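You operate a simulated robot arm through the tools that you are given. There is no shell and no other tool.

The job below is to be done with a simulated robot arm. You get a single attempt, and the scene is never put back.

## Task
Swap the guide block marked mid for the one marked wide, lock it and shut the drawer.
Fine: the old block goes upright into the guides drawer. Set down upright: guide block marked mid, what you pick out.

The check looks at the end state, three seconds after you hand in, the way a careful person would. Anything else that was tipped, shoved, dropped, spilled or broken makes it a failure.

## Robot
A 7-joint arm with a two-finger gripper, on a carriage that runs on a rail from [-0.2, 0.2] to [176.5, -159.3] (x, y) and turns from -2.897 to 2.897 rad about z. Base frame: it is fixed where the carriage stands at the start and does not move with it; the origin is on the floor, on the carriage's upright axis, x ahead of it, y to its left, z up. Lengths are in cm, angles in rad, forces in N, time in s.
It reaches about 126.9 cm from its shoulder. Its first joint turns from -2.601 to 2.601 rad. Places, roughly: blue drawer marked guides [220, -60, 70]; clamp lever with orange ball [200, -70, 90]; guide block marked mid [225, -75, 100]; guide block marked slim, guide block marked wide [225, -50, 75]; inside of the drawer marked guides [220, -60, 70]; inside of the square socket [220, -70, 100]. Payload 2.45 kg.
The TCP is the grasp point between the finger pads, 2.6 cm short of the fingertips. In the tool frame z runs along the fingers and y along their closing line. The gripper opens to 9.6 cm; its body begins 6.9 cm behind the TCP.
Orientation is that of the tool frame in the base frame, as [roll, pitch, yaw] about the fixed x, y, z axes, in that order (R = Rz(yaw) Ry(pitch) Rx(roll)). With the fingers straight down and closing along the base's y, the tool's x points along the base's -x, its y along +y and its z along -z.

## Interface
- The arm moves only by the tool move_arm. Its argument "rows" is a list of rows, each an object (a shift or turn left out is 0, a gripper value left out holds the last) with "delta_pos": the shift along the tool's x, y, z in cm, a list of three; "delta_rot": the turn, a rotation vector about the tool's x, y, z in rad, a list of three; "grip": the closure, from 0 (fully open) to 1 (shut). In form: [{"delta_pos": [dx, dy, dz], "delta_rot": [ax, ay, az], "grip": grip}, ...]. A call has 1 to 20 rows; each row shifts and turns the commanded pose from where the row before left it, along the tool's axes as they then stand. A row lasts 0.2 s, in which the tool goes at most 5 cm and 0.15 rad; a call with a longer step from one row to the next is refused whole, and so is a gripper value outside its range. Where a pose cannot be reached the arm comes as near as it can. A force on the tool above 50 N (or 10 N above the force at the start of the call, whichever is more), or a blocked arm, ends the call early, and 0.2 s more pass. The fingers move at their own pace (about 16.98 cm/s each) and stop on an object; they squeeze with about 25 N. The grip force told is the motor's: it shows also when the fingers shut on nothing. Time passes only in rows, and 0.2 s behind the last, so rows that do not move let the fingers close. The reply holds the time, the measured pose of the TCP, the force on the tool along the base axes, the opening and the grip force, in the units named above and with some noise, with the torque about the TCP (base axes, N m) and any sound that the robot's microphone picked up.
- Cameras (640 x 400 px; columns grow to the right, rows downward): "scene" is now at [4.81, 17.7, 160.39]; the picture's right is [0.02, -1.00, 0.00], its down [-0.64, -0.01, -0.77] and it looks along [0.77, 0.02, -0.64] (base axes); focal length 264 px, centre (320, 200). "wrist" rides on the gripper at [8.2, 0.3, -9.8] in the tool frame; the picture's right is [-0.04, 1.00, 0.00], its down [-0.73, -0.03, -0.68] and it looks along [-0.68, -0.03, 0.73] (tool axes); focal length 256 px, centre (320, 200).
- capture(camera): a new picture of that camera. The clock stands still meanwhile.
- move_column(by): slides the trunk up (or, below 0, down) by that many cm; the arm and the scene camera ride with it, the base frame stays. It gives what a move gives, with no picture.
- base_move(legs): drives the robot by 1 to 6 legs, each [ahead, left, turn to the left] in cm, cm and rad, along the robot's own axes; the way and the turn of a leg run together, so that a leg with both is an arc; at most 150 cm and 3.142 rad a leg. The arm and the cameras ride along, it lands a little off, and it stops where it bumps. It keeps to its track: a leg is cut to what the track allows. It gives what a move gives.
- turn_head(pan, tilt): turns the head with the scene camera to pan (to the left, within 2.705 rad either way) and tilt (down, from -0.506 to 1.204), counted from straight ahead of the robot. It gives what a move gives.
- pixel_to_xyz(camera, pixels): there is no depth. For up to 12 entries [column, row, z] of the newest picture of that camera ("zoom" is the newest enlarged one), the place [x, y] in the base frame at which the ray of that pixel passes the height z, good to about 0.2 cm, but the place of the scene camera against the robot may be out by one fixed shift of up to 1.2 cm in any direction. The clock stands still meanwhile.
- close_up(camera, box): a new picture of the part [left, top, right, bottom] of that camera's present view, enlarged. The clock stands still meanwhile.
- hand_in(): hands the job in; it is judged then, once.

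Open the gripper and draw the arm clear of the work before you hand the job in, unless the task says otherwise.

The tools are called after "Emit:" as a command line: name --argument value ..., lists and objects as JSON in quotes. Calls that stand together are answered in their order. move_arm: Moves the arm, as the interface text tells. Its arguments: {"type":"object","properties":{"rows":{"type":"array","items":{"type":"object","properties":{"delta_pos":{"type":"array","items":{"type":"number"}},"delta_rot":{"type":"array","items":{"type":"number"}},"grip":{"type":"number"}}}}},"required":["rows"]} The other tools are called the same way: move_column (by) moves the trunk up or down; base_move (legs) drives the base; turn_head (pan, tilt) turns the head that bears the scene camera; capture (camera) takes a picture; pixel_to_xyz (camera, pixels) gives the place at which the rays of pixels pass given heights; close_up (camera, box) takes an enlarged picture of a part of a camera's view; hand_in () hands the job in.

At the start:

```text
time: 0.0
ee_pos: [72.94, -11.94, 101.96]
tcp_rot: [3.141, 0.0, -3.141]
wrist_force: [-0.4, -0.2, -1.1]
wrist_torque: [0.01, -0.03, -0.02]
opening: 9.6
grasp_force: 0.0
trunk travel left (down, up): [-60.0, 11.0]
robot x, y, heading: [-0.0, 0.16, 0.0]
head pan, tilt (commanded): [0.021, 0.689]
```

scene: 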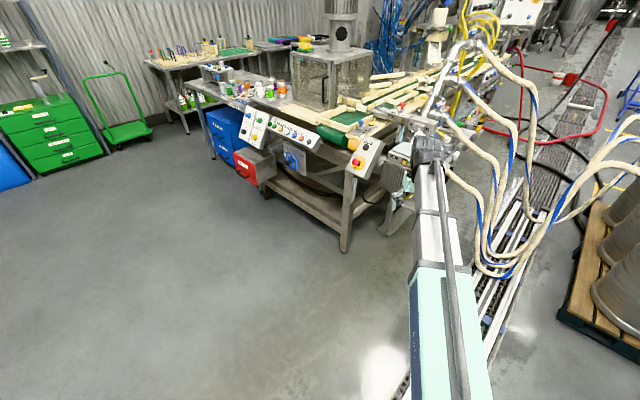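
wrist: 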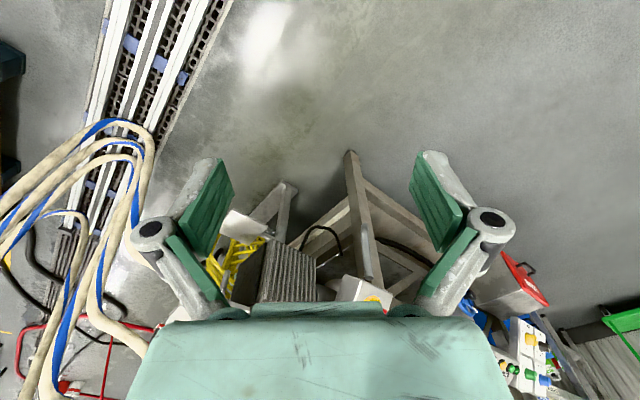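

The scene picture shows a workbench with machine near (340,110) and the arm extending ahead; I'll take an enlarged look at the work area around (350,130).

Emit:
close_up --camera "scene" --box '[220, 20, 460, 220]'

Emit:
close_up --camera "scene" --box '[330, 60, 470, 160]'

```text
2.00 times, centred on (340, 120) of scene
```

zoom: 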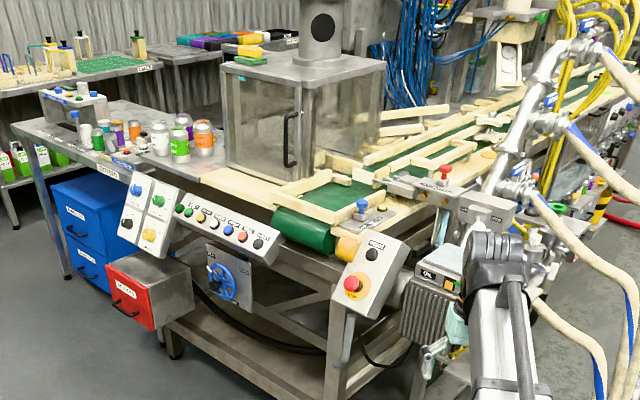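

```text
4.00 times, centred on (400, 110) of scene
```

zoom: 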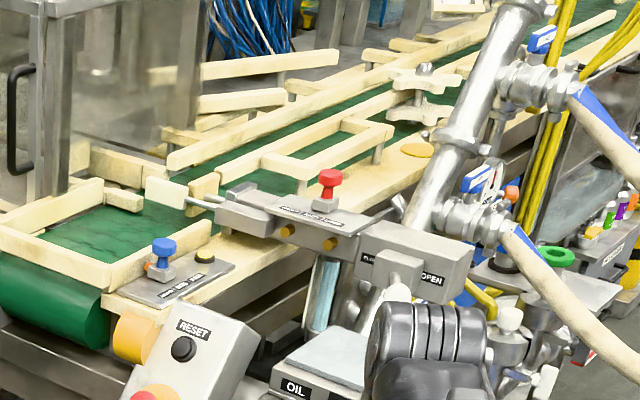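

The orange ball appears near (458,108) behind the arm, with hoses to the right. I'll pan the head right to view the track and the area around it before driving.

Emit:
turn_head --pan -0.5 --tilt 0.5

Emit:
capture --camera "scene"

Emit:
close_up --camera "scene" --box '[220, 50, 380, 150]'

```text
time: 0.9
ee_pos: [72.95, -11.8, 101.93]
tcp_rot: [3.141, 0.0, 3.141]
wrist_force: [0.3, 0.4, 0.3]
wrist_torque: [0.0, 0.02, 0.03]
opening: 9.58
grasp_force: 0.1
trunk travel left (down, up): [-60.0, 11.0]
robot x, y, heading: [-0.05, -0.06, 0.002]
head pan, tilt (commanded): [-0.499, 0.499]
```

```text
taken
```

scene: 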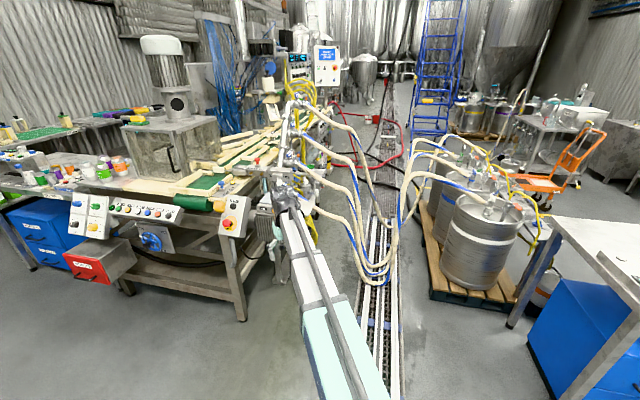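

```text
4.00 times, centred on (300, 100) of scene
```

zoom: 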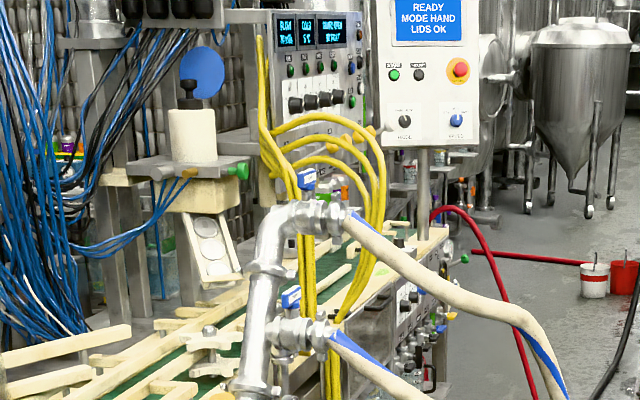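

The hoses run from a manifold near (300,140) down to (375,275) and up to kegs at (450,170), crossing the rail. I'll query some pixel rays to see where they lie.

Emit:
pixel_to_xyz --camera "scene" --pixels '[[375, 285, 0], [390, 240, 0], [360, 250, 0], [450, 300, 0], [240, 318, 0], [400, 170, 0], [405, 390, 0], [362, 390, 0], [375, 200, 0], [390, 200, 0], [280, 210, 100], [280, 210, 80]]'

Emit:
close_up --camera "scene" --box '[230, 120, 430, 245]'

Emit:
close_up --camera "scene" --box '[300, 180, 460, 300]'

```text
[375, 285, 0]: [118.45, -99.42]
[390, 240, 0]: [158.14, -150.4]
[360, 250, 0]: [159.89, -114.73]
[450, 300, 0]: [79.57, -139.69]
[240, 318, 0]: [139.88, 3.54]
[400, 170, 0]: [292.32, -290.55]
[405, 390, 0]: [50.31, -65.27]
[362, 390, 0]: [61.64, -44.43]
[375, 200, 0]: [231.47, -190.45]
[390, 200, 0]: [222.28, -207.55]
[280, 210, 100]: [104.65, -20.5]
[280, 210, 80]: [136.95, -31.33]
```

```text
3.20 times, centred on (330, 182) of scene
```

zoom: 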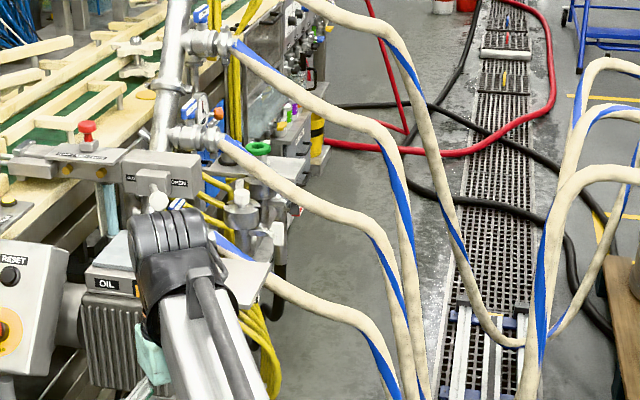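

```text
3.33 times, centred on (380, 240) of scene
```

zoom: 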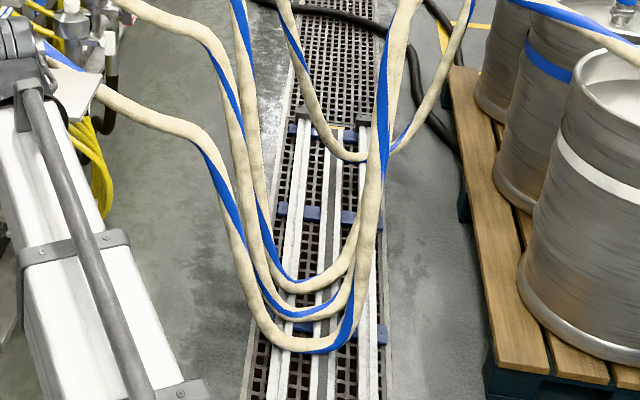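

The three hoses droop over the rail at about (118,-99). Before turning the arm out of the way I'll look left and behind for free space.

Emit:
turn_head --pan 1.3 --tilt 0.5

Emit:
capture --camera "scene"

Emit:
turn_head --pan 2.6 --tilt 0.5

Emit:
capture --camera "scene"

Emit:
turn_head --pan -1.5 --tilt 0.5

Emit:
capture --camera "scene"

```text
time: 2.8
ee_pos: [72.89, -11.87, 101.91]
tcp_rot: [3.141, 0.0, -3.141]
wrist_force: [1.1, -0.8, 0.0]
wrist_torque: [0.01, 0.01, 0.01]
opening: 9.61
grasp_force: 0.0
trunk travel left (down, up): [-60.0, 11.0]
robot x, y, heading: [0.11, 0.06, 0.001]
head pan, tilt (commanded): [1.3, 0.499]
```

```text
taken
```

scene: 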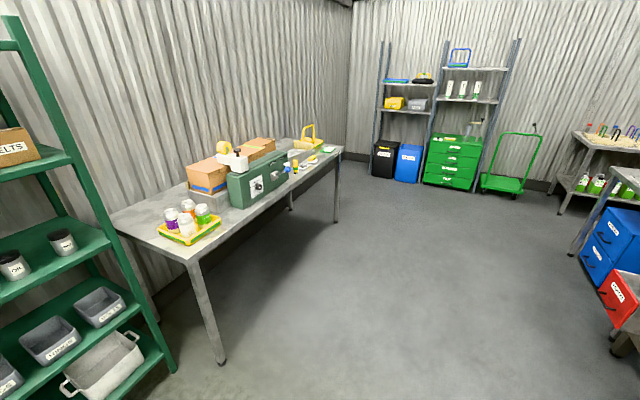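

```text
time: 4.2
ee_pos: [72.98, -11.85, 101.92]
tcp_rot: [-3.141, 0.0, 3.141]
wrist_force: [0.0, -0.5, 0.1]
wrist_torque: [0.0, -0.01, 0.0]
opening: 9.59
grasp_force: 0.0
trunk travel left (down, up): [-60.0, 11.0]
robot x, y, heading: [-0.2, -0.08, -0.004]
head pan, tilt (commanded): [2.601, 0.499]
```

```text
taken
```

scene: 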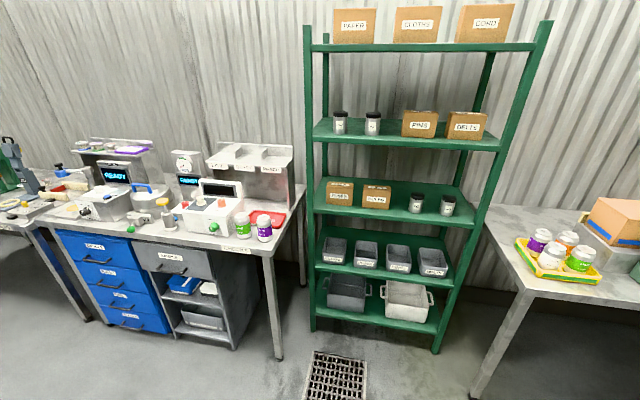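

```text
time: 7.5
ee_pos: [72.87, -11.91, 102.08]
tcp_rot: [3.141, -0.001, 3.14]
wrist_force: [0.0, 1.5, -0.3]
wrist_torque: [-0.01, 0.01, 0.01]
opening: 9.59
grasp_force: 0.1
trunk travel left (down, up): [-60.0, 11.0]
robot x, y, heading: [-0.08, 0.06, 0.002]
head pan, tilt (commanded): [-1.499, 0.499]
```

```text
taken
```

scene: 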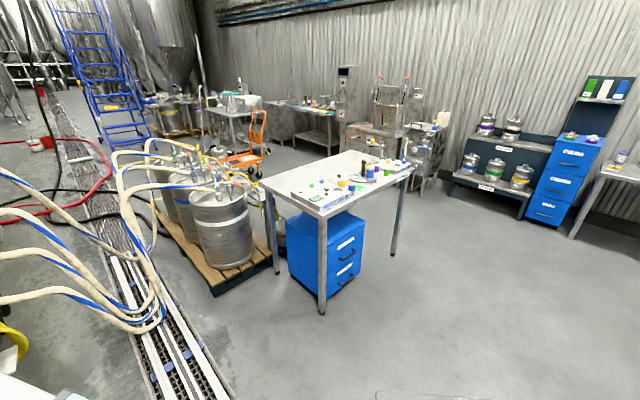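

Free floor to the left and behind within about 110 cm. I'll turn the carriage left 2.4 rad so the arm trails behind along the rail, which keeps it out of the hoses and machine while driving.

Emit:
base_move --legs '[[0, 0, 1.2], [0, 0, 1.2]]'

Emit:
turn_head --pan -2.7 --tilt 0.55

Emit:
capture --camera "scene"

```text
time: 13.9
ee_pos: [-45.12, 58.58, 101.97]
tcp_rot: [3.141, 0.0, -0.752]
wrist_force: [0.5, 0.1, -0.7]
wrist_torque: [-0.02, 0.01, -0.02]
opening: 9.61
grasp_force: 0.2
trunk travel left (down, up): [-60.0, 11.0]
robot x, y, heading: [-0.29, -0.3, 2.385]
head pan, tilt (commanded): [-1.499, 0.499]
```

```text
time: 15.3
ee_pos: [-45.14, 58.56, 101.97]
tcp_rot: [-3.141, 0.002, -0.752]
wrist_force: [-0.3, -0.4, 0.8]
wrist_torque: [0.01, 0.0, -0.02]
opening: 9.6
grasp_force: 0.2
trunk travel left (down, up): [-60.0, 11.0]
robot x, y, heading: [0.25, -0.17, 2.386]
head pan, tilt (commanded): [-2.7, 0.55]
```

```text
taken
```

scene: 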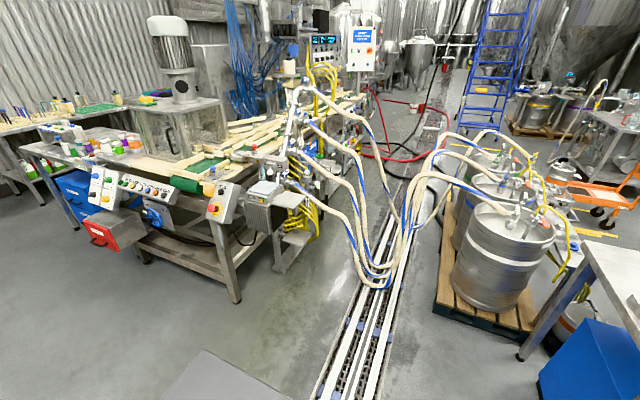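

Now the low point of the hoses sits at about (378,285) in this new viewpoint; I'll query its ray to triangulate and get close-ups of the machine.

Emit:
pixel_to_xyz --camera "scene" --pixels '[[378, 288, 0], [378, 288, 20], [378, 288, 40], [378, 278, 0], [378, 278, 20], [378, 278, 40], [305, 120, 100], [302, 155, 90], [285, 240, 0], [237, 300, 0]]'

Emit:
close_up --camera "scene" --box '[230, 80, 390, 180]'

Emit:
close_up --camera "scene" --box '[310, 200, 470, 300]'

```text
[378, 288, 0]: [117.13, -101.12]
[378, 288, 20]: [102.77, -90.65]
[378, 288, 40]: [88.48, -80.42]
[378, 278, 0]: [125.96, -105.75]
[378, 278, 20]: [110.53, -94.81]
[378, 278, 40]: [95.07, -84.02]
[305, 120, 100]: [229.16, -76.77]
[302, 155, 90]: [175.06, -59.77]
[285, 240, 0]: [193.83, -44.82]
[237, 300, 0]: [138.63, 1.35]
```

```text
4.00 times, centred on (310, 130) of scene
```

zoom: 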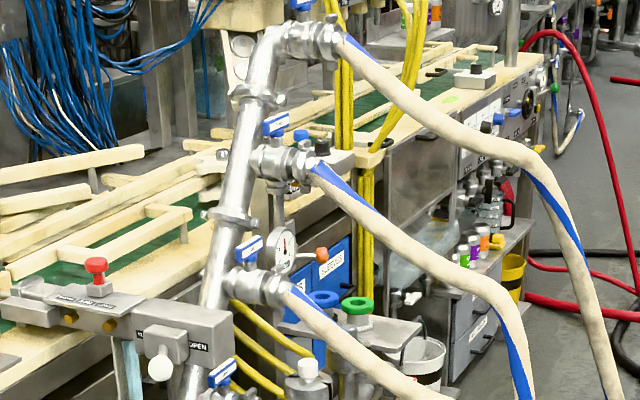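

```text
4.00 times, centred on (390, 250) of scene
```

zoom: 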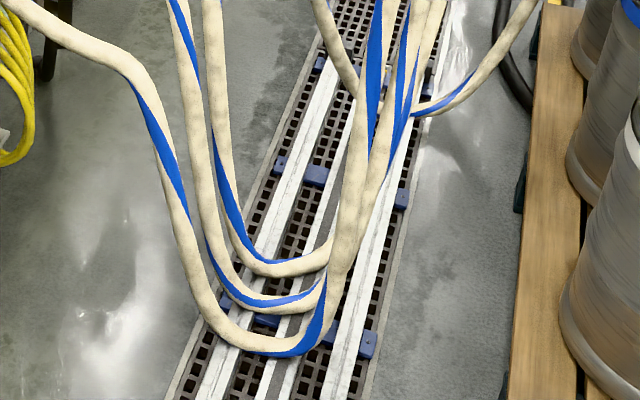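

The hoses seem to lie at rail height near s≈155 cm along the track. I'll back the carriage 90 cm along the rail (stopping short of them) and look again.

Emit:
base_move --legs '[[-90, -2, 0]]'

Emit:
capture --camera "scene"

```text
time: 20.0
ee_pos: [21.43, -1.1, 101.98]
tcp_rot: [3.141, -0.001, -0.757]
wrist_force: [0.7, -0.1, -0.8]
wrist_torque: [0.0, -0.01, 0.01]
opening: 9.61
grasp_force: 0.1
trunk travel left (down, up): [-60.0, 11.0]
robot x, y, heading: [66.48, -59.81, 2.382]
head pan, tilt (commanded): [-2.7, 0.55]
```

```text
taken
```

scene: 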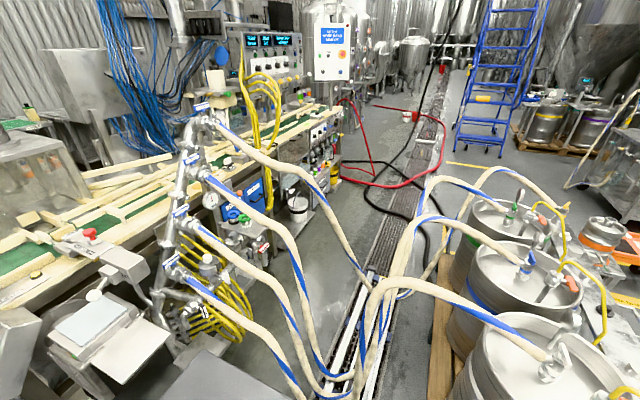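

The orange ball and drawers are now visible near (230,190). I'll take close-ups of that region.

Emit:
close_up --camera "scene" --box '[150, 80, 350, 205]'

Emit:
close_up --camera "scene" --box '[190, 150, 290, 230]'

Emit:
pixel_to_xyz --camera "scene" --pixels '[[240, 186, 100], [240, 186, 90], [240, 186, 80], [328, 380, 0], [328, 380, 20], [328, 380, 40]]'

```text
3.20 times, centred on (250, 142) of scene
```

zoom: 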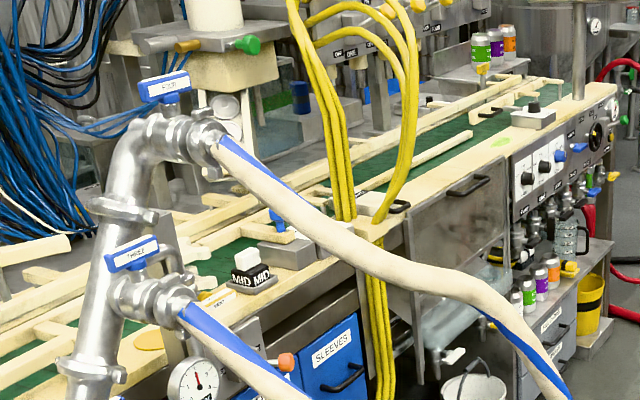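

```text
5.00 times, centred on (240, 190) of scene
```

zoom: 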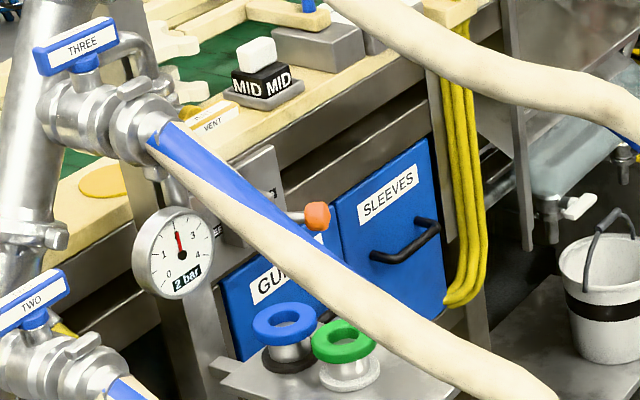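

```text
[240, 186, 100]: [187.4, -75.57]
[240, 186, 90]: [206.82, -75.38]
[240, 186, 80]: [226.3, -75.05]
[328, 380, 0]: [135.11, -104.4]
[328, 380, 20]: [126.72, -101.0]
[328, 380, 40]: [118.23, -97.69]
```

The MID block sits in its socket on the bench and the GUIDES drawer is below with the orange ball lever ahead of it, but the hose from valve THREE crosses the view. I'll go on along the rail by a small step and watch for bumps.

Emit:
base_move --legs '[[-25, -0.5, 0]]'

Emit:
capture --camera "scene"

```text
time: 21.8
ee_pos: [39.7, -17.71, 101.96]
tcp_rot: [-3.141, 0.002, -0.756]
wrist_force: [-0.2, 1.1, 0.2]
wrist_torque: [0.0, -0.04, 0.01]
opening: 9.6
grasp_force: 0.1
trunk travel left (down, up): [-60.0, 11.0]
robot x, y, heading: [84.52, -76.68, 2.385]
head pan, tilt (commanded): [-2.7, 0.55]
```

```text
taken
```

scene: 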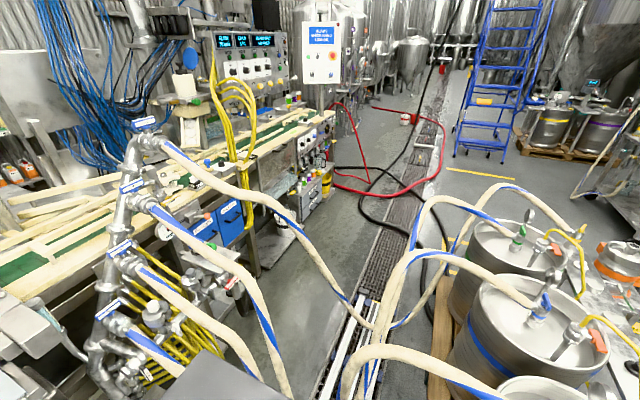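

No bump yet; hoses ONE–THREE cross just ahead and FOUR hangs further on. I'll continue in a small step.

Emit:
base_move --legs '[[-15, -0.3, 0]]'

Emit:
capture --camera "scene"

Emit:
close_up --camera "scene" --box '[120, 110, 320, 235]'

```text
time: 23.2
ee_pos: [50.86, -27.7, 101.98]
tcp_rot: [-3.141, 0.0, -0.755]
wrist_force: [0.0, -0.1, -0.1]
wrist_torque: [-0.02, -0.03, 0.03]
opening: 9.62
grasp_force: 0.1
trunk travel left (down, up): [-60.0, 11.0]
robot x, y, heading: [95.52, -86.6, 2.389]
head pan, tilt (commanded): [-2.7, 0.55]
```

```text
taken
```

scene: 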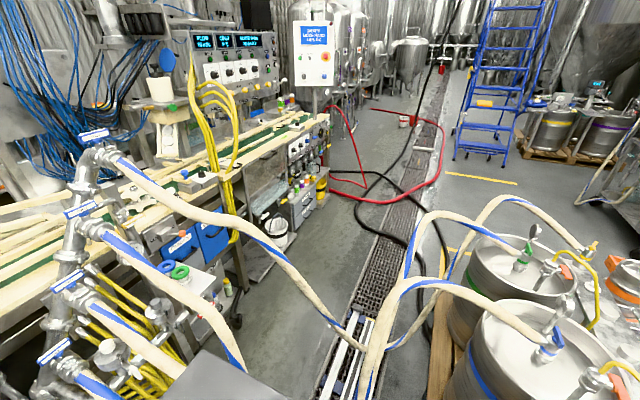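

```text
3.20 times, centred on (220, 172) of scene
```

zoom: 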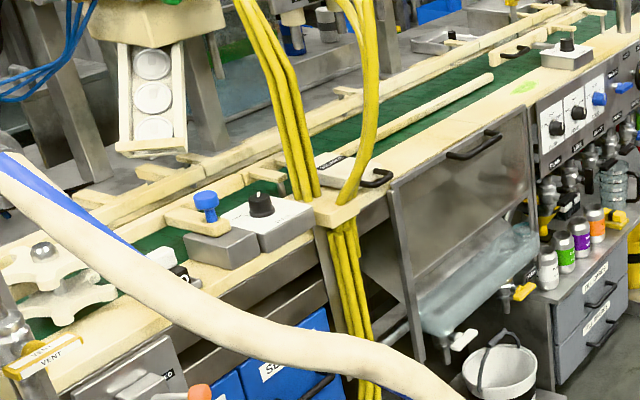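

Still clear at s≈129 cm. I'll creep on another step past the hoses and look at how hose FOUR runs.

Emit:
base_move --legs '[[-15, -0.3, 0]]'

Emit:
capture --camera "scene"

```text
time: 24.6
ee_pos: [61.95, -37.81, 101.98]
tcp_rot: [-3.141, 0.001, -0.757]
wrist_force: [-0.6, -0.4, -0.8]
wrist_torque: [0.03, -0.01, -0.04]
opening: 9.6
grasp_force: 0.1
trunk travel left (down, up): [-60.0, 11.0]
robot x, y, heading: [107.05, -96.55, 2.388]
head pan, tilt (commanded): [-2.7, 0.55]
```

```text
taken
```

scene: 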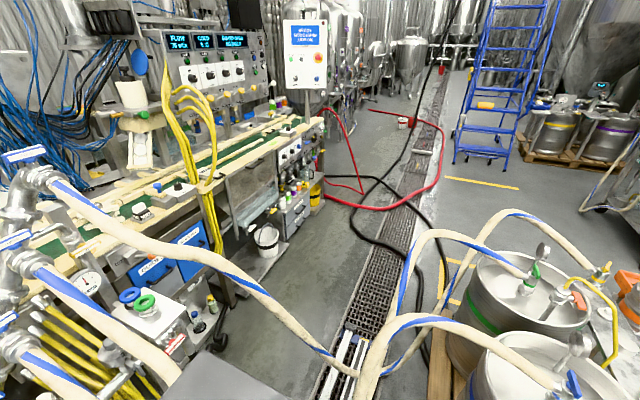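

Still no bump at s≈144 cm. I'll proceed further along the rail and view the workspace again.

Emit:
base_move --legs '[[-20, -0.4, 0]]'

Emit:
capture --camera "scene"

```text
time: 26.2
ee_pos: [76.83, -50.99, 102.01]
tcp_rot: [-3.141, 0.0, -0.756]
wrist_force: [0.3, -0.3, -0.7]
wrist_torque: [-0.01, 0.02, -0.02]
opening: 9.59
grasp_force: 0.2
trunk travel left (down, up): [-60.0, 11.0]
robot x, y, heading: [121.64, -109.9, 2.385]
head pan, tilt (commanded): [-2.7, 0.55]
```

```text
taken
```

scene: 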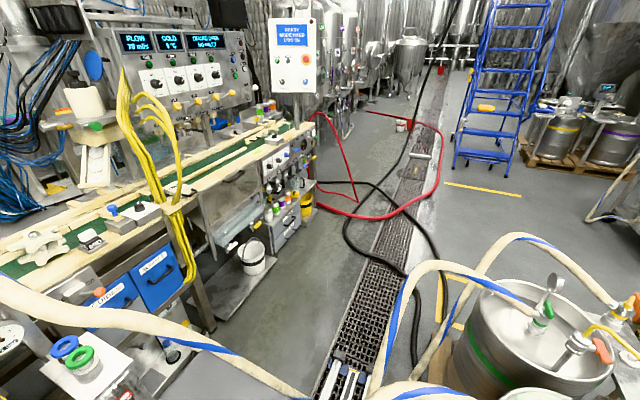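

No bump at s≈164 cm. I'll go on to about s=200 and pan the head towards the work.

Emit:
base_move --legs '[[-35, -0.7, 0]]'

Emit:
turn_head --pan -1.9 --tilt 0.6

Emit:
capture --camera "scene"

```text
time: 28.4
ee_pos: [102.48, -74.28, 101.87]
tcp_rot: [-3.14, 0.001, -0.756]
wrist_force: [-0.1, -0.1, 0.3]
wrist_torque: [-0.01, -0.01, 0.0]
opening: 9.6
grasp_force: 0.0
trunk travel left (down, up): [-60.0, 11.0]
robot x, y, heading: [147.13, -133.63, 2.385]
head pan, tilt (commanded): [-2.7, 0.55]
```

```text
time: 29.6
ee_pos: [102.6, -74.49, 102.03]
tcp_rot: [3.141, 0.001, -0.757]
wrist_force: [-0.3, -1.0, -0.4]
wrist_torque: [0.04, -0.02, 0.02]
opening: 9.58
grasp_force: 0.1
trunk travel left (down, up): [-60.0, 11.0]
robot x, y, heading: [147.17, -132.91, 2.387]
head pan, tilt (commanded): [-1.901, 0.6]
```

```text
taken
```

scene: 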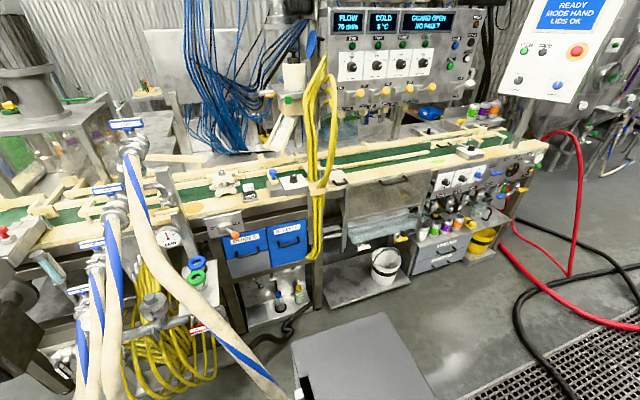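

Now the workstation is in clear view: the GUIDES drawer near (250,245), the ball lever near (235,232), the MID block near (248,195). Close-ups follow.

Emit:
close_up --camera "scene" --box '[190, 160, 350, 270]'

Emit:
close_up --camera "scene" --box '[200, 170, 280, 220]'

Emit:
close_up --camera "scene" --box '[200, 210, 300, 280]'

```text
3.64 times, centred on (270, 215) of scene
```

zoom: 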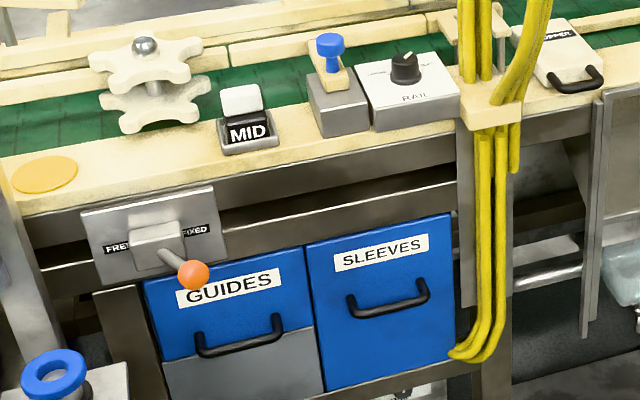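

```text
8.00 times, centred on (240, 195) of scene
```

zoom: 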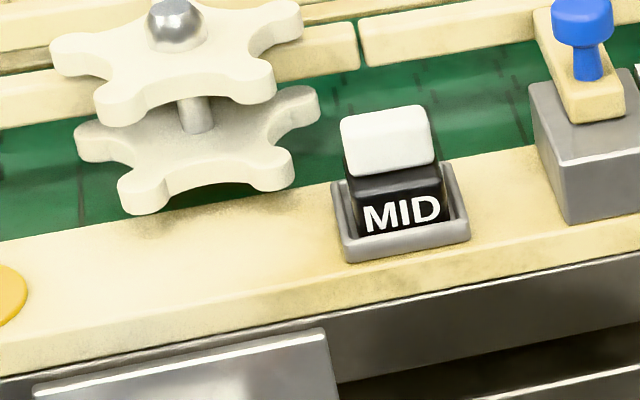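

```text
5.71 times, centred on (250, 245) of scene
```

zoom: 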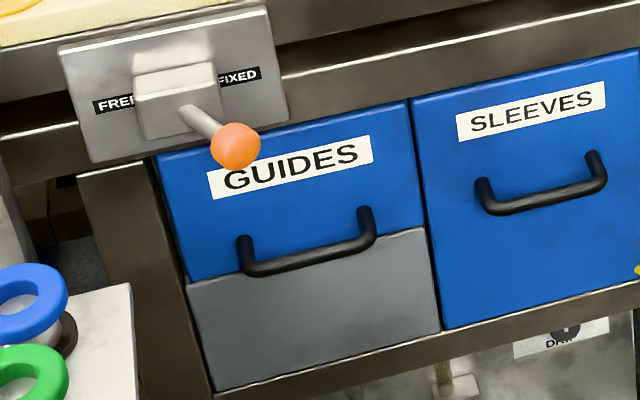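

I can see the plate with FREE/FIXED and the ball at FIXED side, the GUIDES drawer shut. To swing the arm toward the bench without touching the manifold I'll first drive to the far end of the rail and retract the arm there.

Emit:
base_move --legs '[[-40, -0.8, 0]]'

Emit:
capture --camera "scene"

Emit:
capture --camera "wrist"

```text
time: 32.1
ee_pos: [131.15, -100.52, 101.99]
tcp_rot: [3.141, -0.001, -0.751]
wrist_force: [-0.3, 0.2, -0.2]
wrist_torque: [0.0, 0.03, -0.05]
opening: 9.63
grasp_force: 0.0
trunk travel left (down, up): [-60.0, 11.0]
robot x, y, heading: [176.31, -159.49, 2.392]
head pan, tilt (commanded): [-1.901, 0.6]
```

```text
taken
```

scene: 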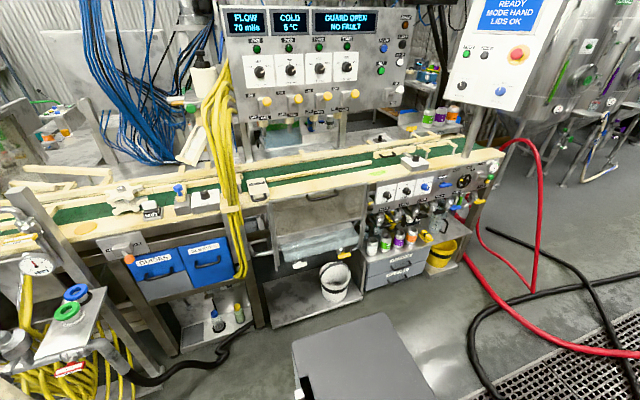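

```text
taken
```

wrist: 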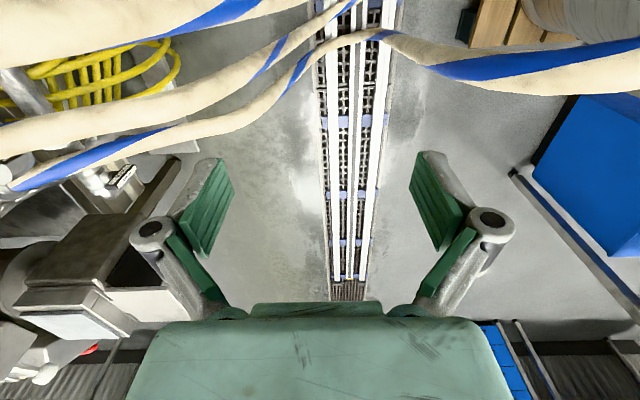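

The track end is reached (176,-159) and hoses lie behind me. I'll retract the arm 20 cm toward the robot and see that it moves as expected.

Emit:
move_arm --rows '[{"delta_pos": [4, 0, 0]}, {"delta_pos": [4, 0, 0]}, {"delta_pos": [4, 0, 0]}, {"delta_pos": [4, 0, 0]}, {"delta_pos": [4, 0, 0]}]'

```text
time: 33.3
ee_pos: [145.83, -114.21, 101.93]
tcp_rot: [3.141, 0.0, -0.751]
wrist_force: [0.6, 0.6, -0.1]
wrist_torque: [-0.02, 0.02, -0.01]
opening: 9.6
grasp_force: 0.0
trunk travel left (down, up): [-60.0, 11.0]
robot x, y, heading: [176.44, -159.0, 2.39]
head pan, tilt (commanded): [-1.901, 0.6]
```

Retracted to about 54 cm radius. Now I turn right by 1.55 rad to face the bench, head panned ahead.

Emit:
base_move --legs '[[0, 0, -0.8], [0, 0, -0.75]]'

Emit:
turn_head --pan 0.3 --tilt 0.6

Emit:
capture --camera "scene"

```text
time: 37.8
ee_pos: [220.76, -127.82, 101.98]
tcp_rot: [3.14, -0.001, -2.31]
wrist_force: [-0.8, 0.3, 0.3]
wrist_torque: [0.03, -0.01, 0.0]
opening: 9.58
grasp_force: 0.1
trunk travel left (down, up): [-60.0, 11.0]
robot x, y, heading: [176.22, -159.2, 0.83]
head pan, tilt (commanded): [-1.901, 0.6]
```

```text
time: 39.8
ee_pos: [220.93, -127.85, 101.86]
tcp_rot: [-3.141, 0.0, -2.308]
wrist_force: [0.3, 0.3, 1.2]
wrist_torque: [-0.02, 0.01, -0.01]
opening: 9.57
grasp_force: 0.1
trunk travel left (down, up): [-60.0, 11.0]
robot x, y, heading: [176.12, -159.13, 0.834]
head pan, tilt (commanded): [0.3, 0.6]
```

```text
taken
```

scene: 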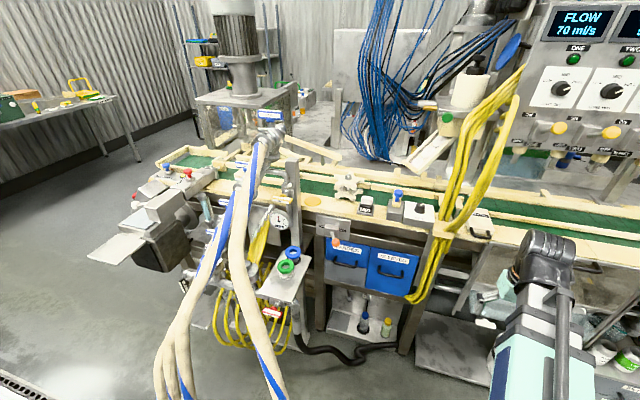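

Clear view: MID block near (366,205), lever ball near (337,242), GUIDES drawer near (346,255). I'll get close-ups and rays from here for triangulation.

Emit:
close_up --camera "scene" --box '[300, 170, 460, 270]'

Emit:
pixel_to_xyz --camera "zoom" --pixels '[[264, 130, 95], [264, 130, 105], [150, 288, 80], [150, 288, 90]]'

```text
4.00 times, centred on (380, 220) of scene
```

zoom: 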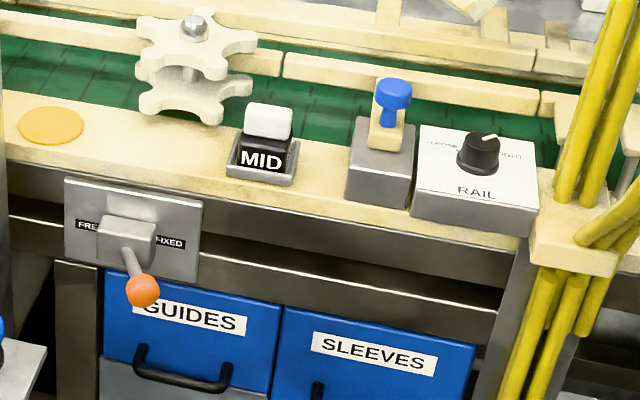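

```text
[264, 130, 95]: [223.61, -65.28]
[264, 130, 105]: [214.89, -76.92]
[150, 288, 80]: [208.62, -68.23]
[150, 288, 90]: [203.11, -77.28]
```

I'll slide the carriage back about 23 cm along the rail (to its left), so the camera faces the drawer and the arm comes in from the right.

Emit:
base_move --legs '[[0, 23, 0]]'

Emit:
turn_head --pan 0.0 --tilt 0.7

Emit:
capture --camera "scene"

Emit:
capture --camera "wrist"

```text
time: 41.6
ee_pos: [203.65, -112.49, 101.98]
tcp_rot: [-3.141, 0.0, -2.308]
wrist_force: [0.2, -0.1, 0.4]
wrist_torque: [0.0, 0.0, -0.02]
opening: 9.6
grasp_force: 0.1
trunk travel left (down, up): [-60.0, 11.0]
robot x, y, heading: [159.38, -143.97, 0.837]
head pan, tilt (commanded): [0.3, 0.6]
```

```text
time: 42.4
ee_pos: [203.69, -112.49, 101.91]
tcp_rot: [-3.14, 0.0, -2.308]
wrist_force: [0.4, -1.4, 0.7]
wrist_torque: [0.0, -0.01, -0.02]
opening: 9.59
grasp_force: 0.1
trunk travel left (down, up): [-60.0, 11.0]
robot x, y, heading: [158.8, -143.43, 0.835]
head pan, tilt (commanded): [0.0, 0.7]
```

```text
taken
```

scene: 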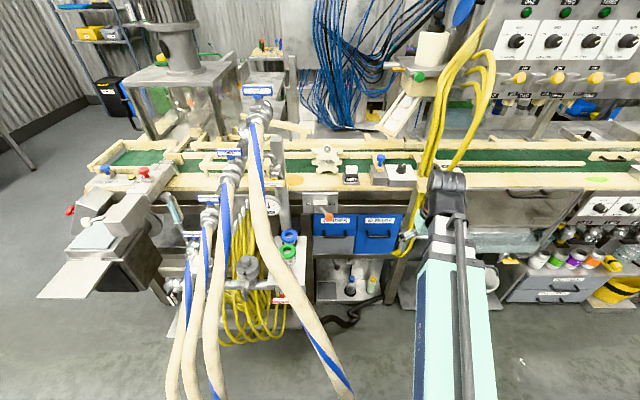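

```text
taken
```

wrist: 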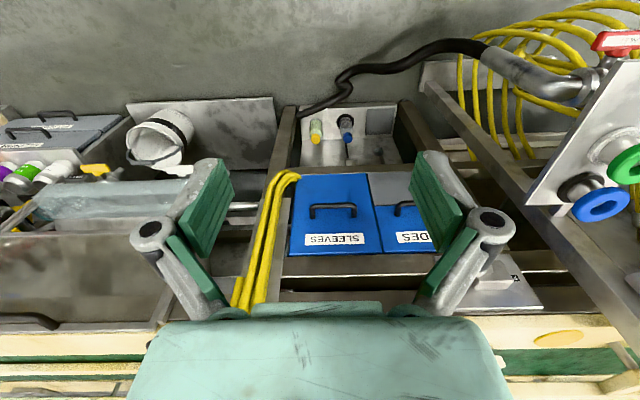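

The bench runs square to the camera. Close-up of the station for exact pixel positions.

Emit:
close_up --camera "scene" --box '[280, 140, 440, 260]'

Emit:
close_up --camera "scene" --box '[295, 185, 365, 235]'

Emit:
close_up --camera "scene" --box '[310, 145, 390, 195]'

```text
3.33 times, centred on (360, 200) of scene
```

zoom: 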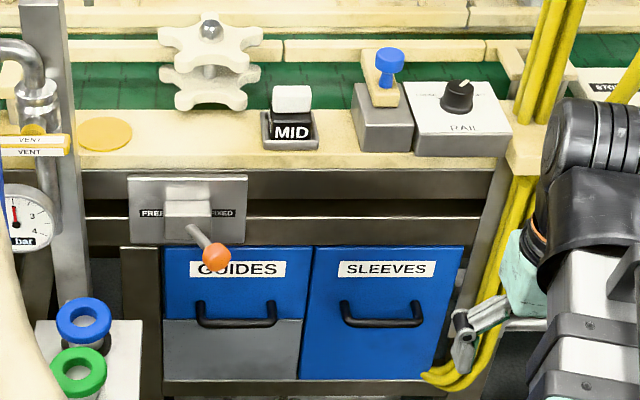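

```text
8.00 times, centred on (330, 210) of scene
```

zoom: 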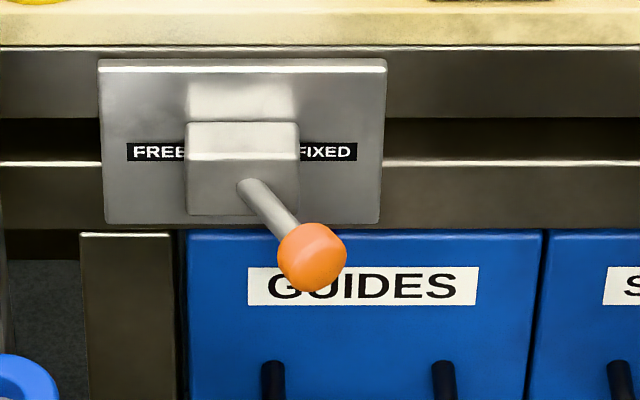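

```text
8.00 times, centred on (350, 170) of scene
```

zoom: 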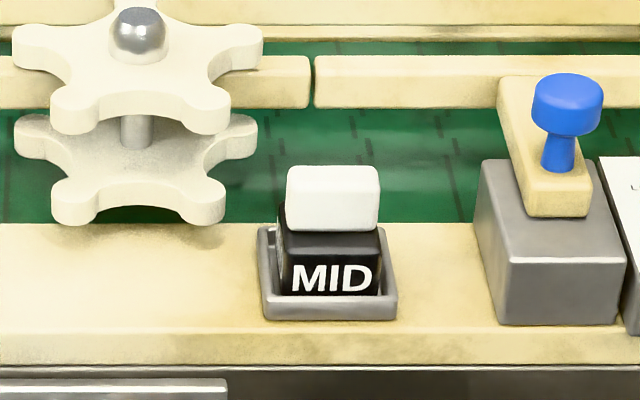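

I'll query rays for ball, boss, block, drawer handle and plate in the present picture.

Emit:
pixel_to_xyz --camera "scene" --pixels '[[329, 217.3, 80], [329, 217.3, 90], [320.5, 208, 80], [320.5, 208, 90], [351.5, 179.5, 95], [351.5, 179.5, 105], [331, 236, 60], [331, 236, 70], [351, 184.5, 95], [351, 184.5, 90], [320, 190.5, 95], [320, 190.5, 90]]'

```text
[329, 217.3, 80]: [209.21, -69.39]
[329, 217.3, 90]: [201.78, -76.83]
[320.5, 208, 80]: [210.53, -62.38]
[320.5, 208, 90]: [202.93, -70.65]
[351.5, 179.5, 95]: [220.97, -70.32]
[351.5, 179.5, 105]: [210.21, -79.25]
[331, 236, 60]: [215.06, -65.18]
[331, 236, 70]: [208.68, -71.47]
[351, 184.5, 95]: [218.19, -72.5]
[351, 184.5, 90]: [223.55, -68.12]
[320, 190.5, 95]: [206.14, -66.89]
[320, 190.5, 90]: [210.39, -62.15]
```

I need depth. The camera rides on the trunk, so I'll lower the trunk 20 cm and take the same picture for vertical parallax (the arm hangs in free space at w≈53 cm).

Emit:
move_column --by -20

Emit:
capture --camera "scene"

Emit:
close_up --camera "scene" --box '[295, 165, 375, 215]'

Emit:
close_up --camera "scene" --box '[310, 110, 390, 160]'

Emit:
capture --camera "wrist"

```text
time: 44.5
ee_pos: [203.78, -112.44, 81.86]
tcp_rot: [-3.141, -0.001, -2.306]
wrist_force: [-0.7, -0.2, -0.3]
wrist_torque: [0.03, 0.0, 0.0]
opening: 9.63
grasp_force: 0.0
trunk travel left (down, up): [-40.0, 31.0]
robot x, y, heading: [159.31, -143.33, 0.838]
head pan, tilt (commanded): [0.0, 0.7]
```

```text
taken
```

scene: 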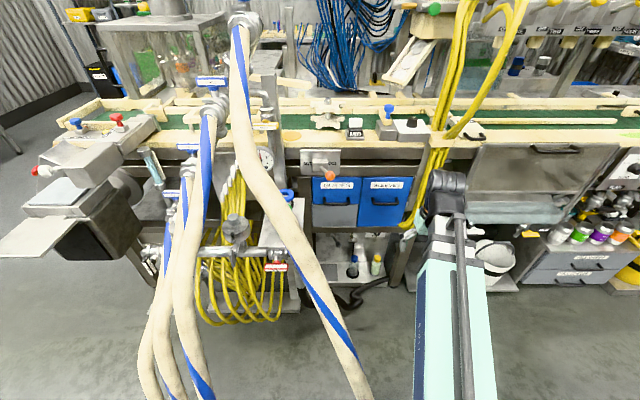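

```text
8.00 times, centred on (335, 190) of scene
```

zoom: 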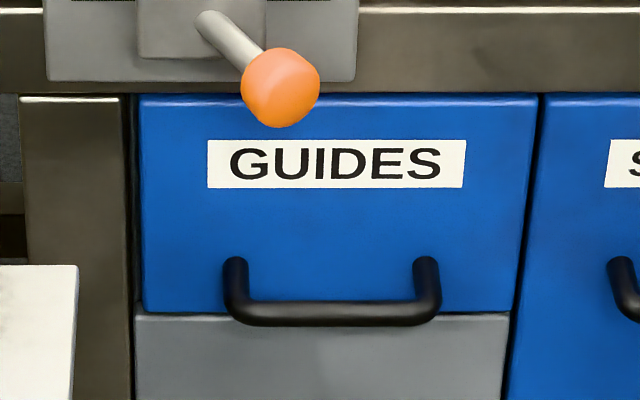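

```text
8.00 times, centred on (350, 135) of scene
```

zoom: 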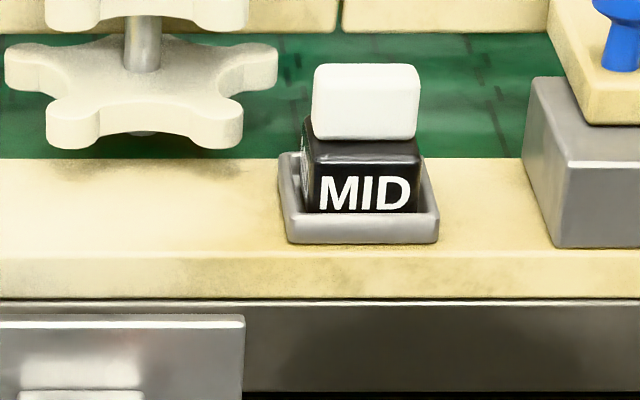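

```text
taken
```

wrist: 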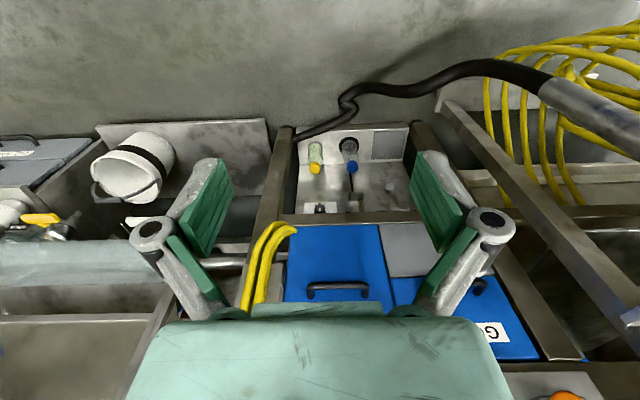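

I'll query the rays in the lowered picture: ball (330,175.9), MID letters (355.6,134.1), handle bar (336.5,204.3), deck front edge (350,141.5).

Emit:
pixel_to_xyz --camera "scene" --pixels '[[330, 175.9, 80], [330, 175.9, 90], [355.6, 134.1, 95], [355.6, 134.1, 105], [336.5, 204.3, 60], [336.5, 204.3, 70], [350, 141.5, 90], [350, 141.5, 100], [336.5, 173.3, 80], [336.5, 173.3, 90]]'

```text
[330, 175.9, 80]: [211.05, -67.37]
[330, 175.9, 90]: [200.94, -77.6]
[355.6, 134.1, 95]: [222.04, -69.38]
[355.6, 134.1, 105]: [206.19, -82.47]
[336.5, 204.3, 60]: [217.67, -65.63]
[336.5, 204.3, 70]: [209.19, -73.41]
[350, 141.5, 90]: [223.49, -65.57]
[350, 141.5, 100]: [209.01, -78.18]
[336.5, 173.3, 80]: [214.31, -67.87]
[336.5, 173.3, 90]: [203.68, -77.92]
```

Triangulation gives ball ≈ (u 201.4, w 81.3, z 87), MID face ≈ (u 210.7, w 93, z 97), handle ≈ (u 205, w 89, z 67) in bench axes. I'll raise the trunk back and bring the gripper in front of the lever, high and clear.

Emit:
move_column --by 20

Emit:
move_arm --rows '[{"delta_pos": [0, 4, -2]}, {"delta_pos": [0, 4, -2]}, {"delta_pos": [0, 4, -2]}, {"delta_pos": [0, 4, 0]}, {"delta_pos": [0, 4, 0]}, {"delta_pos": [0, 4, 0]}, {"delta_pos": [-4, 0, 0]}, {"delta_pos": [-4, 0, 0]}, {"delta_pos": [-4, 0, 0]}]'

Emit:
capture --camera "wrist"

Emit:
capture --camera "scene"

```text
time: 46.7
ee_pos: [203.53, -112.38, 101.86]
tcp_rot: [3.141, 0.002, -2.307]
wrist_force: [-0.3, -0.8, 0.4]
wrist_torque: [0.03, 0.02, 0.02]
opening: 9.6
grasp_force: 0.0
trunk travel left (down, up): [-60.0, 11.0]
robot x, y, heading: [159.5, -143.67, 0.834]
head pan, tilt (commanded): [0.0, 0.7]
```

```text
time: 48.7
ee_pos: [193.98, -87.46, 107.89]
tcp_rot: [-3.142, 0.0, -2.309]
wrist_force: [-0.6, -0.3, 0.4]
wrist_torque: [0.04, -0.03, 0.04]
opening: 9.59
grasp_force: 0.0
trunk travel left (down, up): [-60.0, 11.0]
robot x, y, heading: [159.14, -143.86, 0.834]
head pan, tilt (commanded): [0.0, 0.7]
```

```text
taken
```

wrist: 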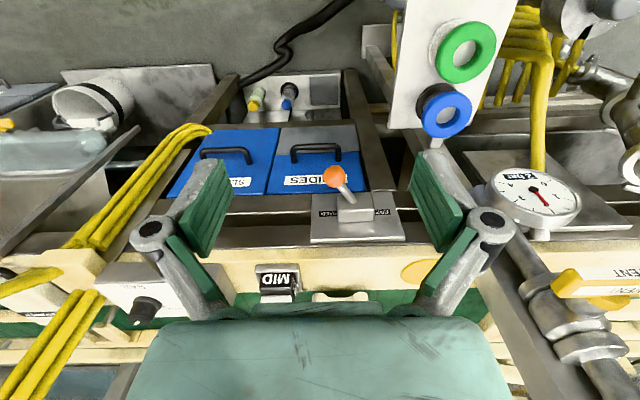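

```text
taken
```

scene: 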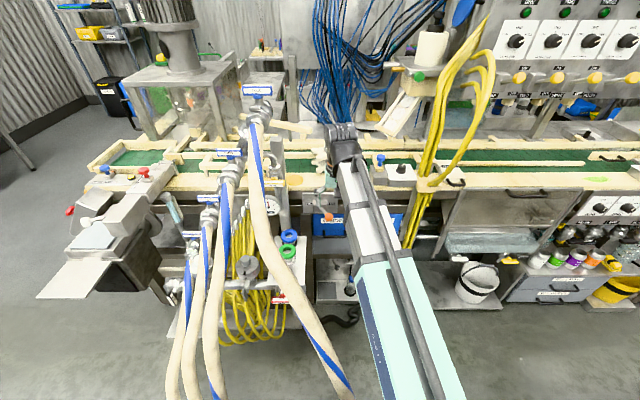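

The wrist camera now sees the ball at (333,176), MID label at (280,280), GUIDES handle at (315,152). I'll query wrist rays, then shift height for wrist triangulation.

Emit:
close_up --camera "wrist" --box '[220, 120, 440, 310]'

Emit:
pixel_to_xyz --camera "wrist" --pixels '[[333, 176, 83], [333, 176, 88], [348, 195, 83], [348, 195, 88], [280, 280, 95], [280, 280, 100], [315, 150, 65], [315, 150, 70]]'

```text
2.11 times, centred on (330, 215) of wrist
```

zoom: 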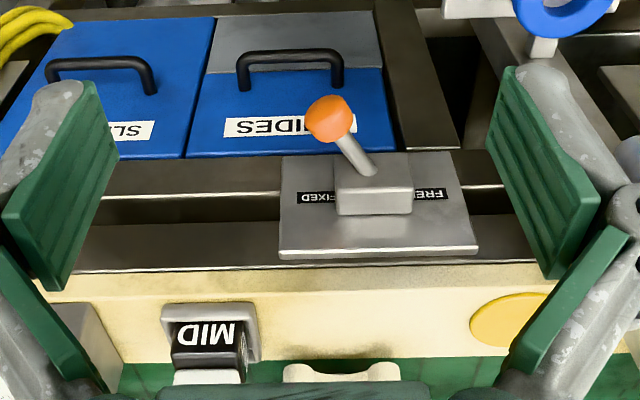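

```text
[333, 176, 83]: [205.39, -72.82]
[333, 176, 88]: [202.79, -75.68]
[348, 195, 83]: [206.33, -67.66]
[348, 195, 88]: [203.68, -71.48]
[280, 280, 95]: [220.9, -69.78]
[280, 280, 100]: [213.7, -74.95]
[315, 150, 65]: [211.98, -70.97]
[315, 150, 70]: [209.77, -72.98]
```

I'll lower the tool 10 cm (it's 16 cm out from the ball) for a second wrist view.

Emit:
move_arm --rows '[{"delta_pos": [0, 0, 4]}, {"delta_pos": [0, 0, 4]}, {"delta_pos": [0, 0, 4]}]'

Emit:
close_up --camera "wrist" --box '[220, 120, 440, 310]'

Emit:
capture --camera "wrist"

```text
time: 49.5
ee_pos: [194.05, -87.65, 96.08]
tcp_rot: [-3.141, 0.001, -2.308]
wrist_force: [0.2, -0.3, -0.4]
wrist_torque: [0.02, 0.01, 0.03]
opening: 9.58
grasp_force: 0.1
trunk travel left (down, up): [-60.0, 11.0]
robot x, y, heading: [159.2, -143.42, 0.835]
head pan, tilt (commanded): [0.0, 0.7]
```

```text
2.11 times, centred on (330, 215) of wrist
```

zoom: 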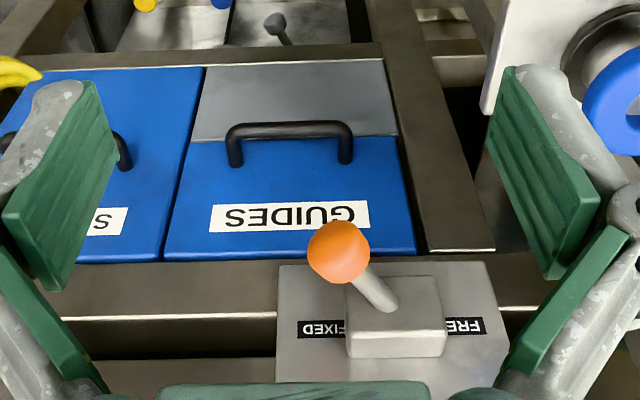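

```text
taken
```

wrist: 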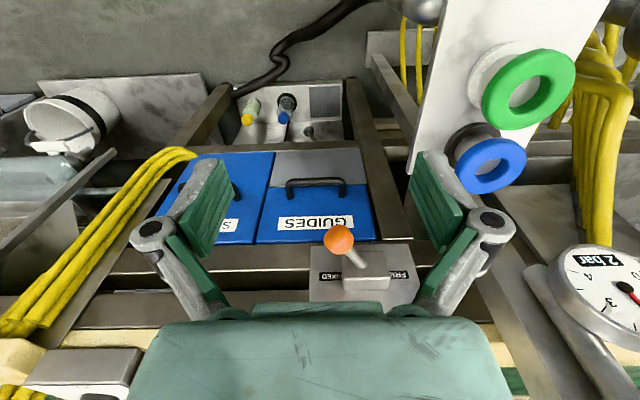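

Second wrist view: ball (338.6,239.2), handle bar (315.8,181.7), shaft root (364,265). Query.

Emit:
pixel_to_xyz --camera "wrist" --pixels '[[338.6, 239.2, 83], [338.6, 239.2, 88], [364.2, 264.9, 83], [364.2, 264.9, 88], [315.8, 181.7, 65], [315.8, 181.7, 70], [299, 190, 65], [345, 190, 65], [257, 242, 80], [375, 241, 80]]'

```text
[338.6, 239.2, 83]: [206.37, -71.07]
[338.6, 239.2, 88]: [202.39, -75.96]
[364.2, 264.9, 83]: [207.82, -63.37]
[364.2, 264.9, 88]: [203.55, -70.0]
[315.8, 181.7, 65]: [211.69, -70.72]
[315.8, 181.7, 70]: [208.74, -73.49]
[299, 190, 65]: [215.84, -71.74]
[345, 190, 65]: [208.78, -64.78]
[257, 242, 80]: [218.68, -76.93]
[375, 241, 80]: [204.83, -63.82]
```

Ball refined to (u 201.1, w 80.5, z 87.0), radius ≈1.75 cm; lever points 31° to the FIXED side about a vertical pivot. I'll move above the ball with the fingers about 5.6 cm apart, still above it, and check.

Emit:
move_arm --rows '[{"delta_pos": [0, 0.85, -1], "grip": 0.4}, {"delta_pos": [-3.7, 0.85, 0]}, {"delta_pos": [-3.7, 0, 0]}, {"delta_pos": [-3.7, 0, 0]}, {"delta_pos": [-3.7, 0, 0]}]'

Emit:
capture --camera "wrist"

Emit:
close_up --camera "scene" --box '[270, 120, 430, 260]'

```text
time: 50.7
ee_pos: [202.81, -75.25, 96.89]
tcp_rot: [3.141, -0.002, -2.308]
wrist_force: [0.3, -0.6, -0.1]
wrist_torque: [0.01, -0.01, -0.02]
opening: 5.78
grasp_force: 0.1
trunk travel left (down, up): [-60.0, 11.0]
robot x, y, heading: [159.53, -143.65, 0.834]
head pan, tilt (commanded): [0.0, 0.7]
```

```text
taken
```

wrist: 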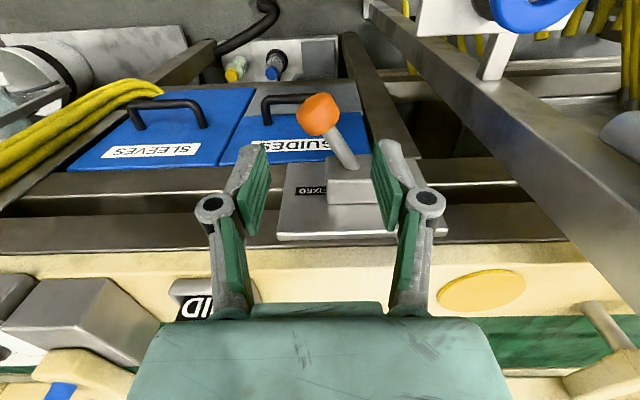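

```text
2.86 times, centred on (350, 190) of scene
```

zoom: 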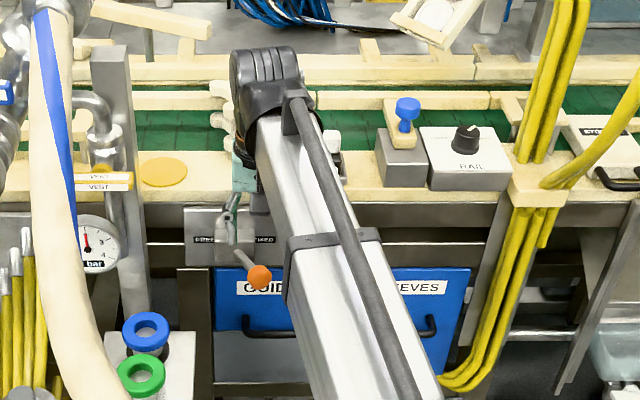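

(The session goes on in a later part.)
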